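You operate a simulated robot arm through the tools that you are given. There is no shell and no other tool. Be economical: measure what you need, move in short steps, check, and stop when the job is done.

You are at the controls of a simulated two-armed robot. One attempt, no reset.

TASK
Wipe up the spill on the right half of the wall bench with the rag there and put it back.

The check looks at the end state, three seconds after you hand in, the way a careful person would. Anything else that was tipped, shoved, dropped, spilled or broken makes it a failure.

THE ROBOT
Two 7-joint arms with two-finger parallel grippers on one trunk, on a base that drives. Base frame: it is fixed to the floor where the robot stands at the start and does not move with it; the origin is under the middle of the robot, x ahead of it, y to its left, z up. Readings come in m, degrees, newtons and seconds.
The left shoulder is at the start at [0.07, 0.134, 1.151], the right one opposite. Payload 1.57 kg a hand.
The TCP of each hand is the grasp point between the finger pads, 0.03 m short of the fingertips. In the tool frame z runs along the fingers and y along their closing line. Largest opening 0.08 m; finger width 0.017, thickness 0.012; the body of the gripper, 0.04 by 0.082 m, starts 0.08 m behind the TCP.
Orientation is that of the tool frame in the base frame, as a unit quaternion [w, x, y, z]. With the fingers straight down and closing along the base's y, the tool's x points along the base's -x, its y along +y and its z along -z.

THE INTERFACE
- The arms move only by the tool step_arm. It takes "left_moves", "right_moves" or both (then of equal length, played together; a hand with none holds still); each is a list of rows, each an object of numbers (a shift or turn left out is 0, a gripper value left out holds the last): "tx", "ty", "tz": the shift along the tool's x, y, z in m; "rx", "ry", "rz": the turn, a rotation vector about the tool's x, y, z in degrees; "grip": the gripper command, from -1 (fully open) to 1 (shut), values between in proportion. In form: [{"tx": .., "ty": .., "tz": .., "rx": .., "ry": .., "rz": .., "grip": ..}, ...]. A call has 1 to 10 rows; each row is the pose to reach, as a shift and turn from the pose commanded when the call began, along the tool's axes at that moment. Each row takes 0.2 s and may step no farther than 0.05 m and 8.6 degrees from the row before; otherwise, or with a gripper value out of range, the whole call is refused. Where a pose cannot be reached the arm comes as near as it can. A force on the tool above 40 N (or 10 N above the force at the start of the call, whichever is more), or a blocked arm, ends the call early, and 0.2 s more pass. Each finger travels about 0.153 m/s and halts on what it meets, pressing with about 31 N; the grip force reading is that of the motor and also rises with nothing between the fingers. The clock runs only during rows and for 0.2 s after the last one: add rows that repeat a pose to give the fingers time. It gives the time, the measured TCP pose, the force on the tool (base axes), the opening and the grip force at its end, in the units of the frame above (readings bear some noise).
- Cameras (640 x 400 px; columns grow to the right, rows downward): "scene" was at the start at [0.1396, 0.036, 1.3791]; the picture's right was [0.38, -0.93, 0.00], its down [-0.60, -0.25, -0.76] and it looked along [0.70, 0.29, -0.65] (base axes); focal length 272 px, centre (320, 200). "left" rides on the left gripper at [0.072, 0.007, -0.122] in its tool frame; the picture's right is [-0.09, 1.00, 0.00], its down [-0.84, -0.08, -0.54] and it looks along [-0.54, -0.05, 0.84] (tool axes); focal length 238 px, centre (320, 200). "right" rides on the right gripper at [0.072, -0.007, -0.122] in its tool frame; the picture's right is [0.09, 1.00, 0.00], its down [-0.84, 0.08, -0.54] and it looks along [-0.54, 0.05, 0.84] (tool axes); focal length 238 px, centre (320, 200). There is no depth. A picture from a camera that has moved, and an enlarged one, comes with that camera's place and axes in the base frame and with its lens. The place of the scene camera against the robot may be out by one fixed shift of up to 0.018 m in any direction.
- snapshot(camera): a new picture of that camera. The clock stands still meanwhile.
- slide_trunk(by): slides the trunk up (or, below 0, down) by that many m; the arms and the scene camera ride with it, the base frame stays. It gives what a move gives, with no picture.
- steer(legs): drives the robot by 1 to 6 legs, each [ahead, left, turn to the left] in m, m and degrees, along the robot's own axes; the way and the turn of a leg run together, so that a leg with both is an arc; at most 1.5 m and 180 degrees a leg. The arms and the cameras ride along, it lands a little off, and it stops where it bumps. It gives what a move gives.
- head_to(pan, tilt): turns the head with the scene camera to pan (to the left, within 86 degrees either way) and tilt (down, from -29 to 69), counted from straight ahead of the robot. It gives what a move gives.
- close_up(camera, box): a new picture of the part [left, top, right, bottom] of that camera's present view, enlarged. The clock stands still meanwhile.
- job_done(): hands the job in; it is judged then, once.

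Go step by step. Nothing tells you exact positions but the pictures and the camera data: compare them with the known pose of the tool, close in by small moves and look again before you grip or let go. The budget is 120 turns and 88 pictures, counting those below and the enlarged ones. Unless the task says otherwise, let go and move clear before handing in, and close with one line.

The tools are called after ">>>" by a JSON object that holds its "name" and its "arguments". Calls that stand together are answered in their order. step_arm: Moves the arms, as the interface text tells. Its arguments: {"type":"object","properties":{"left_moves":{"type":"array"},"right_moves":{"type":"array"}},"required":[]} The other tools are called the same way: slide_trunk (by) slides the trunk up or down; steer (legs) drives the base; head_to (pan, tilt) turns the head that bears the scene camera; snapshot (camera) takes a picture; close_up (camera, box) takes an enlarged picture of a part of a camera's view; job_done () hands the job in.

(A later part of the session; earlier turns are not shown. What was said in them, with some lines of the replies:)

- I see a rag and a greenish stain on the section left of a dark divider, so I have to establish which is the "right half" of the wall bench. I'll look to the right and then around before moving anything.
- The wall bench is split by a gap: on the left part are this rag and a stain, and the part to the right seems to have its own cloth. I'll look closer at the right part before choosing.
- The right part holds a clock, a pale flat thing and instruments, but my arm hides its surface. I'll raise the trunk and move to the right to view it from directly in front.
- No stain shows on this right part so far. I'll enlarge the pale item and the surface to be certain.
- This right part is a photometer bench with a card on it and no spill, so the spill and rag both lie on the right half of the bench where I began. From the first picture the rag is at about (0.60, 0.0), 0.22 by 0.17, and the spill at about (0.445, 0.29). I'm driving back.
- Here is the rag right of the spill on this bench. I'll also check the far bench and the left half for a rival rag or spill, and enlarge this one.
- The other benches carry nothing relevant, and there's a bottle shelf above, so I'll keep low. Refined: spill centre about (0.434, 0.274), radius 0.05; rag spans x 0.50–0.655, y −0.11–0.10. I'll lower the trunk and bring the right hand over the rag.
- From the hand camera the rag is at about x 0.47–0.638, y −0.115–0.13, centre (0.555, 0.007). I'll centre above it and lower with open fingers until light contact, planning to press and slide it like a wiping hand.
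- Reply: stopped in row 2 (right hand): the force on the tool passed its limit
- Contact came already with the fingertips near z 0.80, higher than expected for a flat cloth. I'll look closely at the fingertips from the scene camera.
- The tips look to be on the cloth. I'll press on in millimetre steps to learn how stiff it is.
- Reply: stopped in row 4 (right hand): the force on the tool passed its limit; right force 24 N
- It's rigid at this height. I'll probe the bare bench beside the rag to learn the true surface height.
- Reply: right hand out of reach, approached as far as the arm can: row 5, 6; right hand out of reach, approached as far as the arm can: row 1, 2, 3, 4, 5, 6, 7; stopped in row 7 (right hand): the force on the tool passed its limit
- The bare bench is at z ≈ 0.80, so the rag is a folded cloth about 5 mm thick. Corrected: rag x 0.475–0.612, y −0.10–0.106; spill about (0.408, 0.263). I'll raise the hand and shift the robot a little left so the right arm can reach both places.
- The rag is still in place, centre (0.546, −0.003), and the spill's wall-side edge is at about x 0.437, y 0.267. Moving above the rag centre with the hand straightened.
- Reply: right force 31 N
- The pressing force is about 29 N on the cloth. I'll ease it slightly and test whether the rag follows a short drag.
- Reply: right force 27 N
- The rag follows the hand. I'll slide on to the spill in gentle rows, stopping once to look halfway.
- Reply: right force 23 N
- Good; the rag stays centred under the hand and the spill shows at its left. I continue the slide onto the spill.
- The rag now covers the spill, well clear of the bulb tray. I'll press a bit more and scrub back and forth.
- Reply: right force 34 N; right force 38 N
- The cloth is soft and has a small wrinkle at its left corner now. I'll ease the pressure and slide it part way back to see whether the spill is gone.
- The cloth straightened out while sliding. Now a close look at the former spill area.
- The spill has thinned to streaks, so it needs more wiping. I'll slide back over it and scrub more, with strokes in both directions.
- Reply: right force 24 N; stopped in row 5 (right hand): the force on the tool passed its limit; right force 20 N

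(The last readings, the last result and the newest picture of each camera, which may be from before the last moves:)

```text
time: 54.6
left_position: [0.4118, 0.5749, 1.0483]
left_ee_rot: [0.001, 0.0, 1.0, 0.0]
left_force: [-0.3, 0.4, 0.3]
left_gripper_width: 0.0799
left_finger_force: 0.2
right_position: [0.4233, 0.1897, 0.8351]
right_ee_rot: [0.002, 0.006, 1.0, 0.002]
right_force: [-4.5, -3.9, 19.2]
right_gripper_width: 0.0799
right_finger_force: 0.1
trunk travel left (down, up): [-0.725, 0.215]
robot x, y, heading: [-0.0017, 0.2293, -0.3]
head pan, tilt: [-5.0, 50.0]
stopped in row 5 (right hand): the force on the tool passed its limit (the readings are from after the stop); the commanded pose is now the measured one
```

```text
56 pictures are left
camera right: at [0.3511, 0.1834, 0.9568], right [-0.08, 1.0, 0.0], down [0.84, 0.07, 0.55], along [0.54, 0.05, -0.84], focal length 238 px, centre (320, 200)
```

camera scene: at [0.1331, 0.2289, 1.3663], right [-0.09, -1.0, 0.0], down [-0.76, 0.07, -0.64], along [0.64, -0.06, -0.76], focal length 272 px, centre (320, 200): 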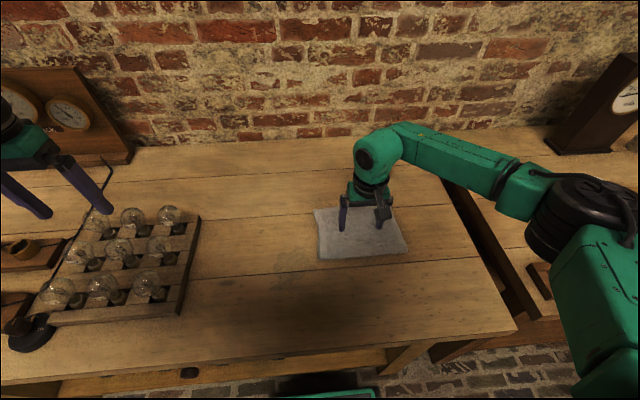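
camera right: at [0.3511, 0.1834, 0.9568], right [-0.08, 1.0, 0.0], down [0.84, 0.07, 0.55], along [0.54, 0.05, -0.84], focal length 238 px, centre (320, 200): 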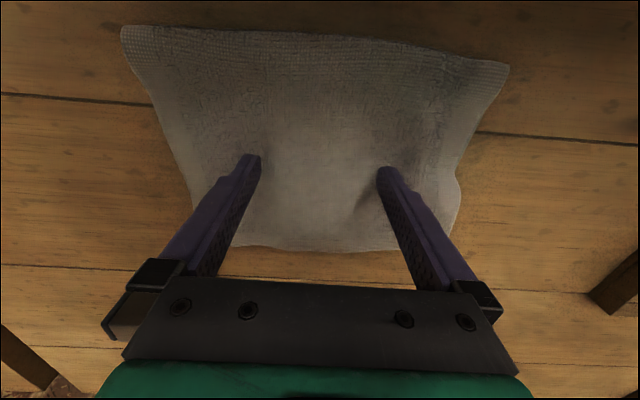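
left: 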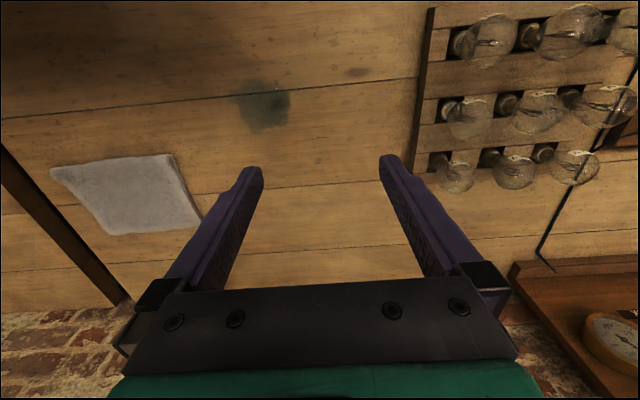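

A reversal passed the force limit and halted harmlessly. A few more strokes at lower pressure, then I'll look under the rag.

>>> {"name": "step_arm", "arguments": {"right_moves": [{"tx": 0.01, "ty": 0.02}, {"tx": 0.02, "ty": 0.04}, {"tx": 0.035, "ty": 0.05}, {"tx": 0.05, "ty": 0.06}, {"tx": 0.03, "ty": 0.07}, {"tx": 0.01, "ty": 0.08}, {"tx": -0.01, "ty": 0.09}, {"tx": -0.02, "ty": 0.1}, {"tx": 0.0, "ty": 0.1}, {"tx": 0.02, "ty": 0.1}]}}

>>> {"name": "step_arm", "arguments": {"right_moves": [{"tx": -0.01, "ty": -0.02}, {"tx": -0.02, "ty": -0.04}, {"tx": -0.03, "ty": -0.06}, {"tx": -0.04, "ty": -0.08}, {"tx": -0.05, "ty": -0.1}, {"tx": -0.06, "ty": -0.12}, {"tx": -0.07, "ty": -0.14}, {"tx": -0.08, "ty": -0.16}, {"tx": -0.09, "ty": -0.18}, {"tx": -0.1, "ty": -0.2}]}}

>>> {"name": "close_up", "arguments": {"camera": "scene", "box": [200, 190, 440, 340]}}

>>> {"name": "snapshot", "arguments": {"camera": "right"}}

```text
time: 56.8
left_position: [0.4118, 0.5735, 1.0491]
left_ee_rot: [0.002, 0.001, 1.0, 0.0]
left_force: [-0.5, -0.5, 0.6]
left_gripper_width: 0.0798
left_finger_force: 0.1
right_position: [0.4064, 0.2913, 0.8344]
right_ee_rot: [0.003, 0.006, 1.0, 0.002]
right_force: [7.9, 1.1, 27.5]
right_gripper_width: 0.0799
right_finger_force: 0.0
trunk travel left (down, up): [-0.725, 0.215]
robot x, y, heading: [-0.0026, 0.2292, -0.2]
head pan, tilt: [-5.0, 50.0]
```

```text
time: 59.0
left_position: [0.4099, 0.5764, 1.0487]
left_ee_rot: [0.001, -0.001, 1.0, -0.001]
left_force: [-0.6, 0.2, -0.9]
left_gripper_width: 0.0799
left_finger_force: 0.1
right_position: [0.5025, 0.09, 0.8352]
right_ee_rot: [0.003, 0.005, 1.0, 0.001]
right_force: [-3.0, 6.5, 22.4]
right_gripper_width: 0.0798
right_finger_force: 0.0
trunk travel left (down, up): [-0.725, 0.215]
robot x, y, heading: [-0.0055, 0.2307, -0.1]
head pan, tilt: [-5.0, 50.0]
```

```text
2.67 times, centred on (320, 265) of scene
camera zoom: at [0.1318, 0.2292, 1.3665], right [-0.09, -1.0, 0.0], down [-0.76, 0.07, -0.65], along [0.64, -0.06, -0.76], focal length 727 px, centre (320, 27)
```

zoom: 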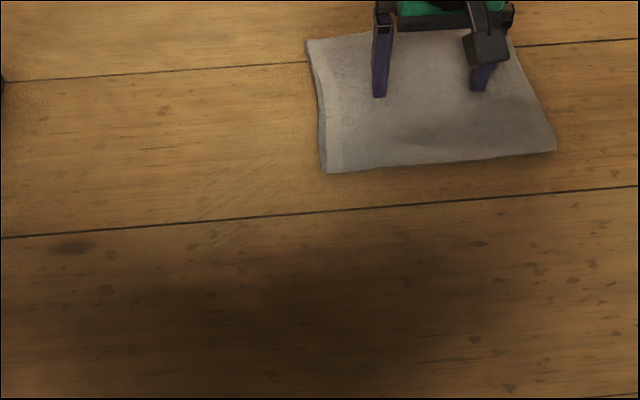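

```text
54 pictures are left
camera right: at [0.4288, 0.0836, 0.9567], right [-0.08, 1.0, 0.0], down [0.83, 0.07, 0.55], along [0.54, 0.04, -0.84], focal length 238 px, centre (320, 200)
```

right: 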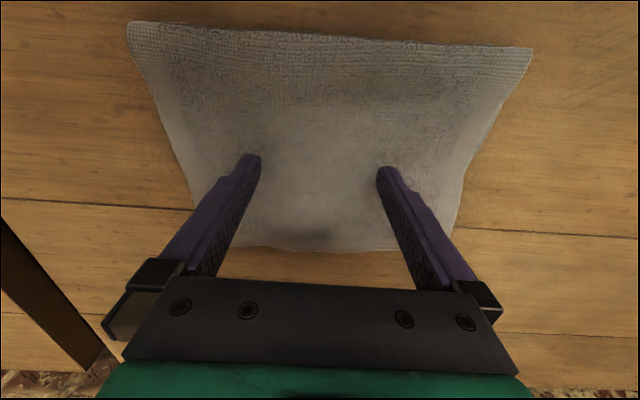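

Only faint traces are left. One more round of scrubbing should finish it.

>>> {"name": "step_arm", "arguments": {"right_moves": [{"tx": 0.01, "ty": 0.02}, {"tx": 0.02, "ty": 0.04}, {"tx": 0.03, "ty": 0.06}, {"tx": 0.04, "ty": 0.08}, {"tx": 0.05, "ty": 0.1}, {"tx": 0.06, "ty": 0.12}, {"tx": 0.07, "ty": 0.14}, {"tx": 0.08, "ty": 0.16}, {"tx": 0.09, "ty": 0.18}, {"tx": 0.1, "ty": 0.2}]}}

>>> {"name": "step_arm", "arguments": {"right_moves": [{"ty": -0.02}, {"ty": -0.04}, {"ty": -0.06}, {"ty": -0.08, "tx": 0.01}, {"ty": -0.06, "tx": 0.02}, {"ty": -0.04, "tx": 0.03}, {"ty": -0.02, "tx": 0.03}, {"ty": 0.0, "tx": 0.02}, {"ty": 0.0, "tx": 0.0}, {"ty": 0.0, "tx": -0.02}]}}

>>> {"name": "step_arm", "arguments": {"right_moves": [{"ty": -0.02}, {"ty": -0.04}, {"ty": -0.06}, {"ty": -0.08, "tx": 0.01}, {"ty": -0.06, "tx": 0.02}, {"ty": -0.04, "tx": 0.03}, {"ty": -0.02, "tx": 0.04}, {"ty": -0.01, "tx": 0.05}, {"ty": -0.01, "tx": 0.03}, {"ty": -0.01, "tx": 0.01}]}}

>>> {"name": "step_arm", "arguments": {"right_moves": [{"tx": -0.01, "ty": -0.02}, {"tx": -0.02, "ty": -0.04}, {"tx": -0.03, "ty": -0.06}, {"tx": -0.04, "ty": -0.08}, {"tx": -0.05, "ty": -0.1}, {"tx": -0.06, "ty": -0.12}, {"tx": -0.07, "ty": -0.14}, {"tx": -0.08, "ty": -0.16}, {"tx": -0.09, "ty": -0.18}, {"tx": -0.1, "ty": -0.2}]}}

>>> {"name": "close_up", "arguments": {"camera": "scene", "box": [200, 190, 440, 340]}}

>>> {"name": "snapshot", "arguments": {"camera": "right"}}

```text
time: 61.2
left_position: [0.4116, 0.5723, 1.049]
left_ee_rot: [0.002, -0.001, 1.0, 0.001]
left_force: [1.0, 0.2, 0.4]
left_gripper_width: 0.0803
left_finger_force: 0.1
right_position: [0.4032, 0.2902, 0.8343]
right_ee_rot: [0.002, 0.006, 1.0, 0.003]
right_force: [5.2, -8.6, 33.7]
right_gripper_width: 0.0799
right_finger_force: 0.1
trunk travel left (down, up): [-0.725, 0.215]
robot x, y, heading: [0.0024, 0.2286, -0.1]
head pan, tilt: [-5.0, 50.0]
```

```text
time: 63.4
left_position: [0.41, 0.574, 1.0495]
left_ee_rot: [0.003, 0.0, 1.0, 0.0]
left_force: [-0.6, 0.3, 0.9]
left_gripper_width: 0.0799
left_finger_force: 0.1
right_position: [0.4226, 0.2923, 0.8339]
right_ee_rot: [0.003, 0.004, 1.0, 0.003]
right_force: [-8.0, 2.3, 24.7]
right_gripper_width: 0.0797
right_finger_force: 0.0
trunk travel left (down, up): [-0.725, 0.215]
robot x, y, heading: [0.0003, 0.2301, 0.1]
head pan, tilt: [-5.0, 50.0]
```

```text
time: 65.3
left_position: [0.4119, 0.5726, 1.048]
left_ee_rot: [0.002, 0.0, 1.0, 0.002]
left_force: [0.2, -0.1, -0.2]
left_gripper_width: 0.08
left_finger_force: 0.1
right_position: [0.3786, 0.2806, 0.8353]
right_ee_rot: [0.001, 0.007, 1.0, 0.001]
right_force: [-3.5, -5.1, 20.4]
right_gripper_width: 0.0799
right_finger_force: 0.1
trunk travel left (down, up): [-0.725, 0.215]
robot x, y, heading: [0.0005, 0.2314, -0.2]
head pan, tilt: [-5.0, 50.0]
stopped in row 9 (right hand): the force on the tool passed its limit (the readings are from after the stop); the commanded pose is now the measured one
```

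```text
time: 67.5
left_position: [0.411, 0.5767, 1.048]
left_ee_rot: [0.002, 0.0, 1.0, -0.001]
left_force: [-0.1, -0.3, 0.5]
left_gripper_width: 0.08
left_finger_force: 0.1
right_position: [0.4748, 0.0793, 0.834]
right_ee_rot: [0.001, 0.005, 1.0, 0.0]
right_force: [-2.6, 7.1, 23.7]
right_gripper_width: 0.08
right_finger_force: 0.0
trunk travel left (down, up): [-0.725, 0.215]
robot x, y, heading: [-0.0038, 0.2286, -0.1]
head pan, tilt: [-5.0, 50.0]
```

```text
2.67 times, centred on (320, 265) of scene
camera zoom: at [0.1318, 0.2293, 1.3665], right [-0.09, -1.0, 0.0], down [-0.76, 0.07, -0.65], along [0.64, -0.06, -0.76], focal length 727 px, centre (320, 27)
```

zoom: 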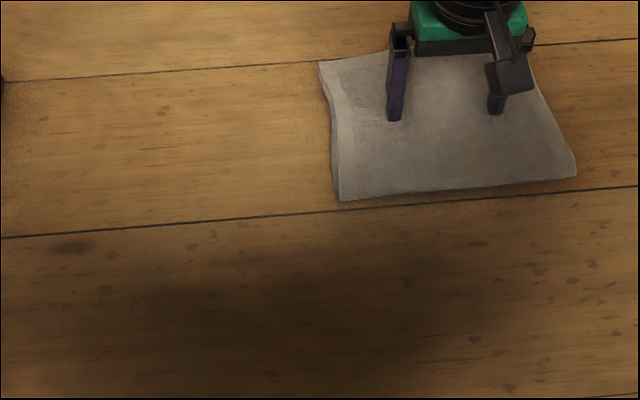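

```text
52 pictures are left
camera right: at [0.403, 0.0739, 0.9569], right [-0.08, 1.0, 0.0], down [0.84, 0.07, 0.54], along [0.54, 0.05, -0.84], focal length 238 px, centre (320, 200)
```

right: 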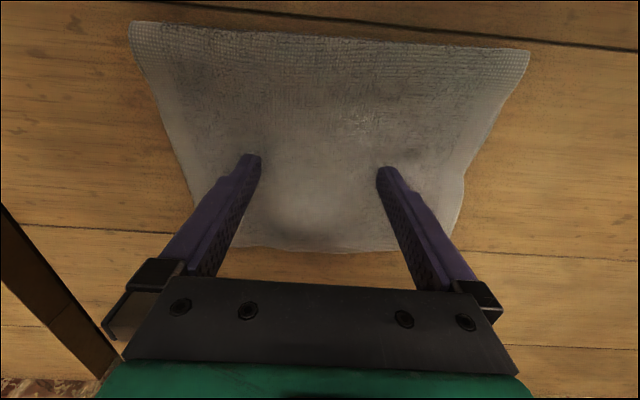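

The stain is gone. Now I slide the rag home so the hand returns to where it first pressed, about (0.547, −0.004).

>>> {"name": "step_arm", "arguments": {"right_moves": [{"tx": -0.01, "ty": -0.011}, {"tx": -0.02, "ty": -0.022}, {"tx": -0.03, "ty": -0.033}, {"tx": -0.04, "ty": -0.045}, {"tx": -0.05, "ty": -0.057}, {"tx": -0.06, "ty": -0.069}, {"tx": -0.072, "ty": -0.083}, {"tx": -0.072, "ty": -0.083}]}}

>>> {"name": "step_arm", "arguments": {"right_moves": [{"tz": -0.005}, {"tz": -0.02}, {"tz": -0.05}, {"tz": -0.095}, {"tz": -0.1, "ty": 0.04}, {"tz": -0.1, "ty": 0.08}, {"tz": -0.1, "ty": 0.12}, {"tz": -0.1, "ty": 0.155}, {"tz": -0.1, "ty": 0.155}]}}

>>> {"name": "snapshot", "arguments": {"camera": "right"}}

>>> {"name": "snapshot", "arguments": {"camera": "scene"}}

```text
time: 69.3
left_position: [0.41, 0.576, 1.0494]
left_ee_rot: [0.001, -0.001, 1.0, -0.001]
left_force: [-0.1, -0.3, -0.4]
left_gripper_width: 0.08
left_finger_force: 0.1
right_position: [0.5457, -0.0037, 0.835]
right_ee_rot: [0.0, 0.005, 1.0, 0.001]
right_force: [-3.3, 4.2, 18.4]
right_gripper_width: 0.08
right_finger_force: 0.0
trunk travel left (down, up): [-0.725, 0.215]
robot x, y, heading: [-0.0051, 0.2312, -0.1]
head pan, tilt: [-5.0, 50.0]
```

```text
time: 71.3
left_position: [0.4137, 0.5732, 1.0487]
left_ee_rot: [0.0, 0.0, 1.0, 0.0]
left_force: [1.1, -0.2, -0.4]
left_gripper_width: 0.08
left_finger_force: 0.0
right_position: [0.5509, 0.1503, 0.9317]
right_ee_rot: [-0.002, 0.007, 1.0, 0.001]
right_force: [-0.2, 0.1, -0.4]
right_gripper_width: 0.0802
right_finger_force: 0.0
trunk travel left (down, up): [-0.725, 0.215]
robot x, y, heading: [-0.0024, 0.2332, -0.2]
head pan, tilt: [-5.0, 50.0]
```

```text
51 pictures are left
camera right: at [0.4794, 0.1439, 1.0543], right [-0.08, 1.0, 0.0], down [0.84, 0.07, 0.54], along [0.54, 0.05, -0.84], focal length 238 px, centre (320, 200)
```

right: 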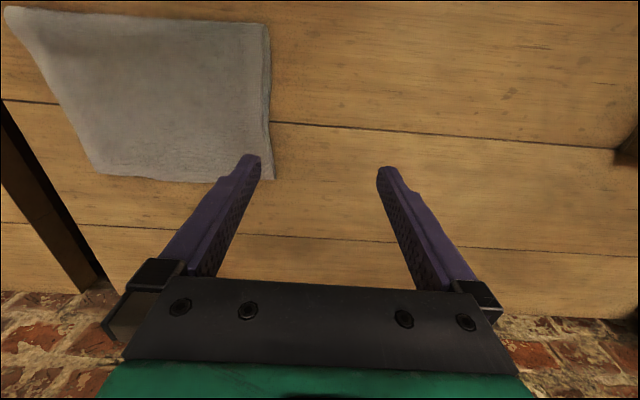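

```text
50 pictures are left
camera scene: at [0.1366, 0.2258, 1.3659], right [-0.09, -1.0, 0.0], down [-0.76, 0.07, -0.64], along [0.64, -0.06, -0.77], focal length 272 px, centre (320, 200)
```

scene: 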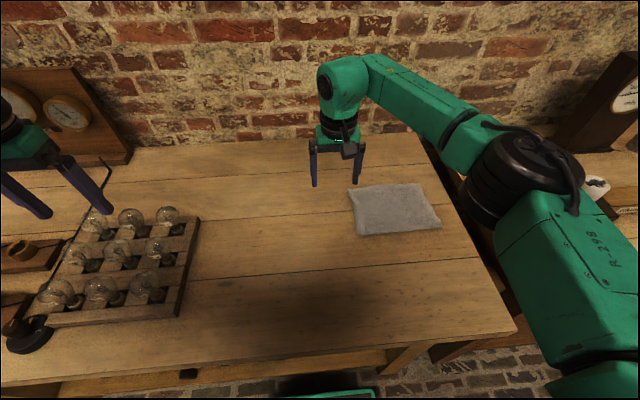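

The rag's corners match its starting corners within about 4 mm. A last enlarged check of the wiped area and the bulb tray.

>>> {"name": "close_up", "arguments": {"camera": "scene", "box": [160, 180, 460, 360]}}

>>> {"name": "close_up", "arguments": {"camera": "scene", "box": [220, 220, 340, 295]}}

```text
2.13 times, centred on (310, 270) of scene
camera zoom: at [0.1366, 0.2258, 1.3659], right [-0.09, -1.0, 0.0], down [-0.76, 0.07, -0.64], along [0.64, -0.06, -0.77], focal length 581 px, centre (341, 51)
```

zoom: 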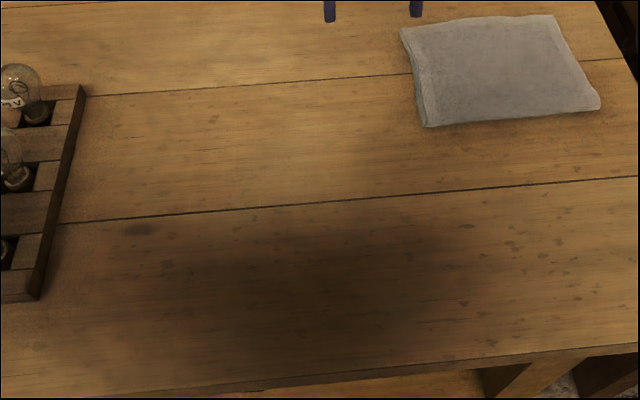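

```text
5.33 times, centred on (280, 258) of scene
camera zoom: at [0.1366, 0.2258, 1.3659], right [-0.09, -1.0, 0.0], down [-0.76, 0.07, -0.64], along [0.64, -0.06, -0.77], focal length 1453 px, centre (533, -107)
```

zoom: 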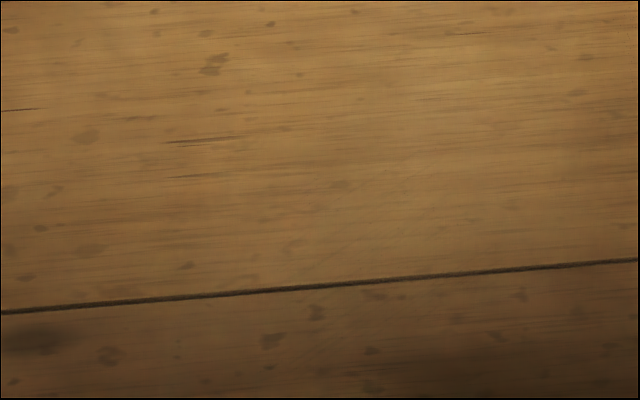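

The area looks clean, with the robot's shadow over part of it. I'll check once with the hand camera from directly above.

>>> {"name": "step_arm", "arguments": {"right_moves": [{"tx": 0.03, "ty": 0.02, "tz": -0.02}, {"tx": 0.06, "ty": 0.04, "tz": -0.03}, {"tx": 0.09, "ty": 0.06, "tz": -0.03}, {"tx": 0.12, "ty": 0.08, "tz": -0.03}, {"tx": 0.15, "ty": 0.1, "tz": -0.03}, {"tx": 0.18, "ty": 0.11, "tz": -0.03}, {"tx": 0.18, "ty": 0.11, "tz": -0.03}]}}

>>> {"name": "close_up", "arguments": {"camera": "right", "box": [160, 0, 480, 200]}}

```text
time: 72.9
left_position: [0.4149, 0.574, 1.0474]
left_ee_rot: [0.0, 0.0, 1.0, 0.0]
left_force: [-0.3, 0.5, -0.6]
left_gripper_width: 0.0801
left_finger_force: 0.1
right_position: [0.3719, 0.2627, 0.9607]
right_ee_rot: [-0.001, 0.005, 1.0, 0.001]
right_force: [-0.4, -0.2, 1.0]
right_gripper_width: 0.08
right_finger_force: 0.1
trunk travel left (down, up): [-0.725, 0.215]
robot x, y, heading: [0.0002, 0.2259, -0.1]
head pan, tilt: [-5.0, 50.0]
```

```text
2.00 times, centred on (320, 100) of right
camera zoom: at [0.3003, 0.2566, 1.0846], right [-0.08, 1.0, 0.0], down [0.84, 0.07, 0.54], along [0.54, 0.05, -0.84], focal length 477 px, centre (320, 400)
```

zoom: 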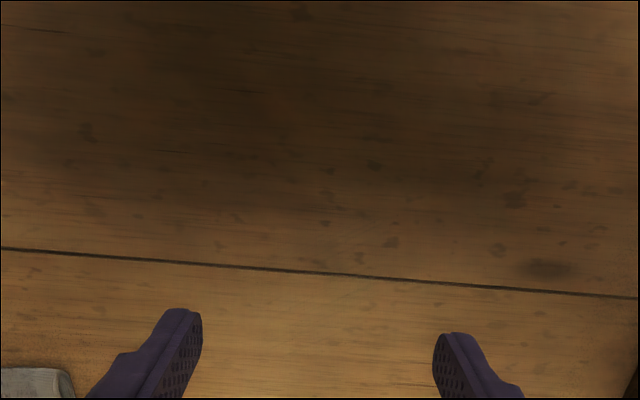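

The bench is clean, the rag lies back in its place, and both hands are clear and empty. I'm handing in.

>>> {"name": "job_done", "arguments": {}}

```text
The job is handed in.
```

I wiped up the spill on the right half of the wall bench and slid the rag back to within about 4 mm of where it started; no other object was touched.
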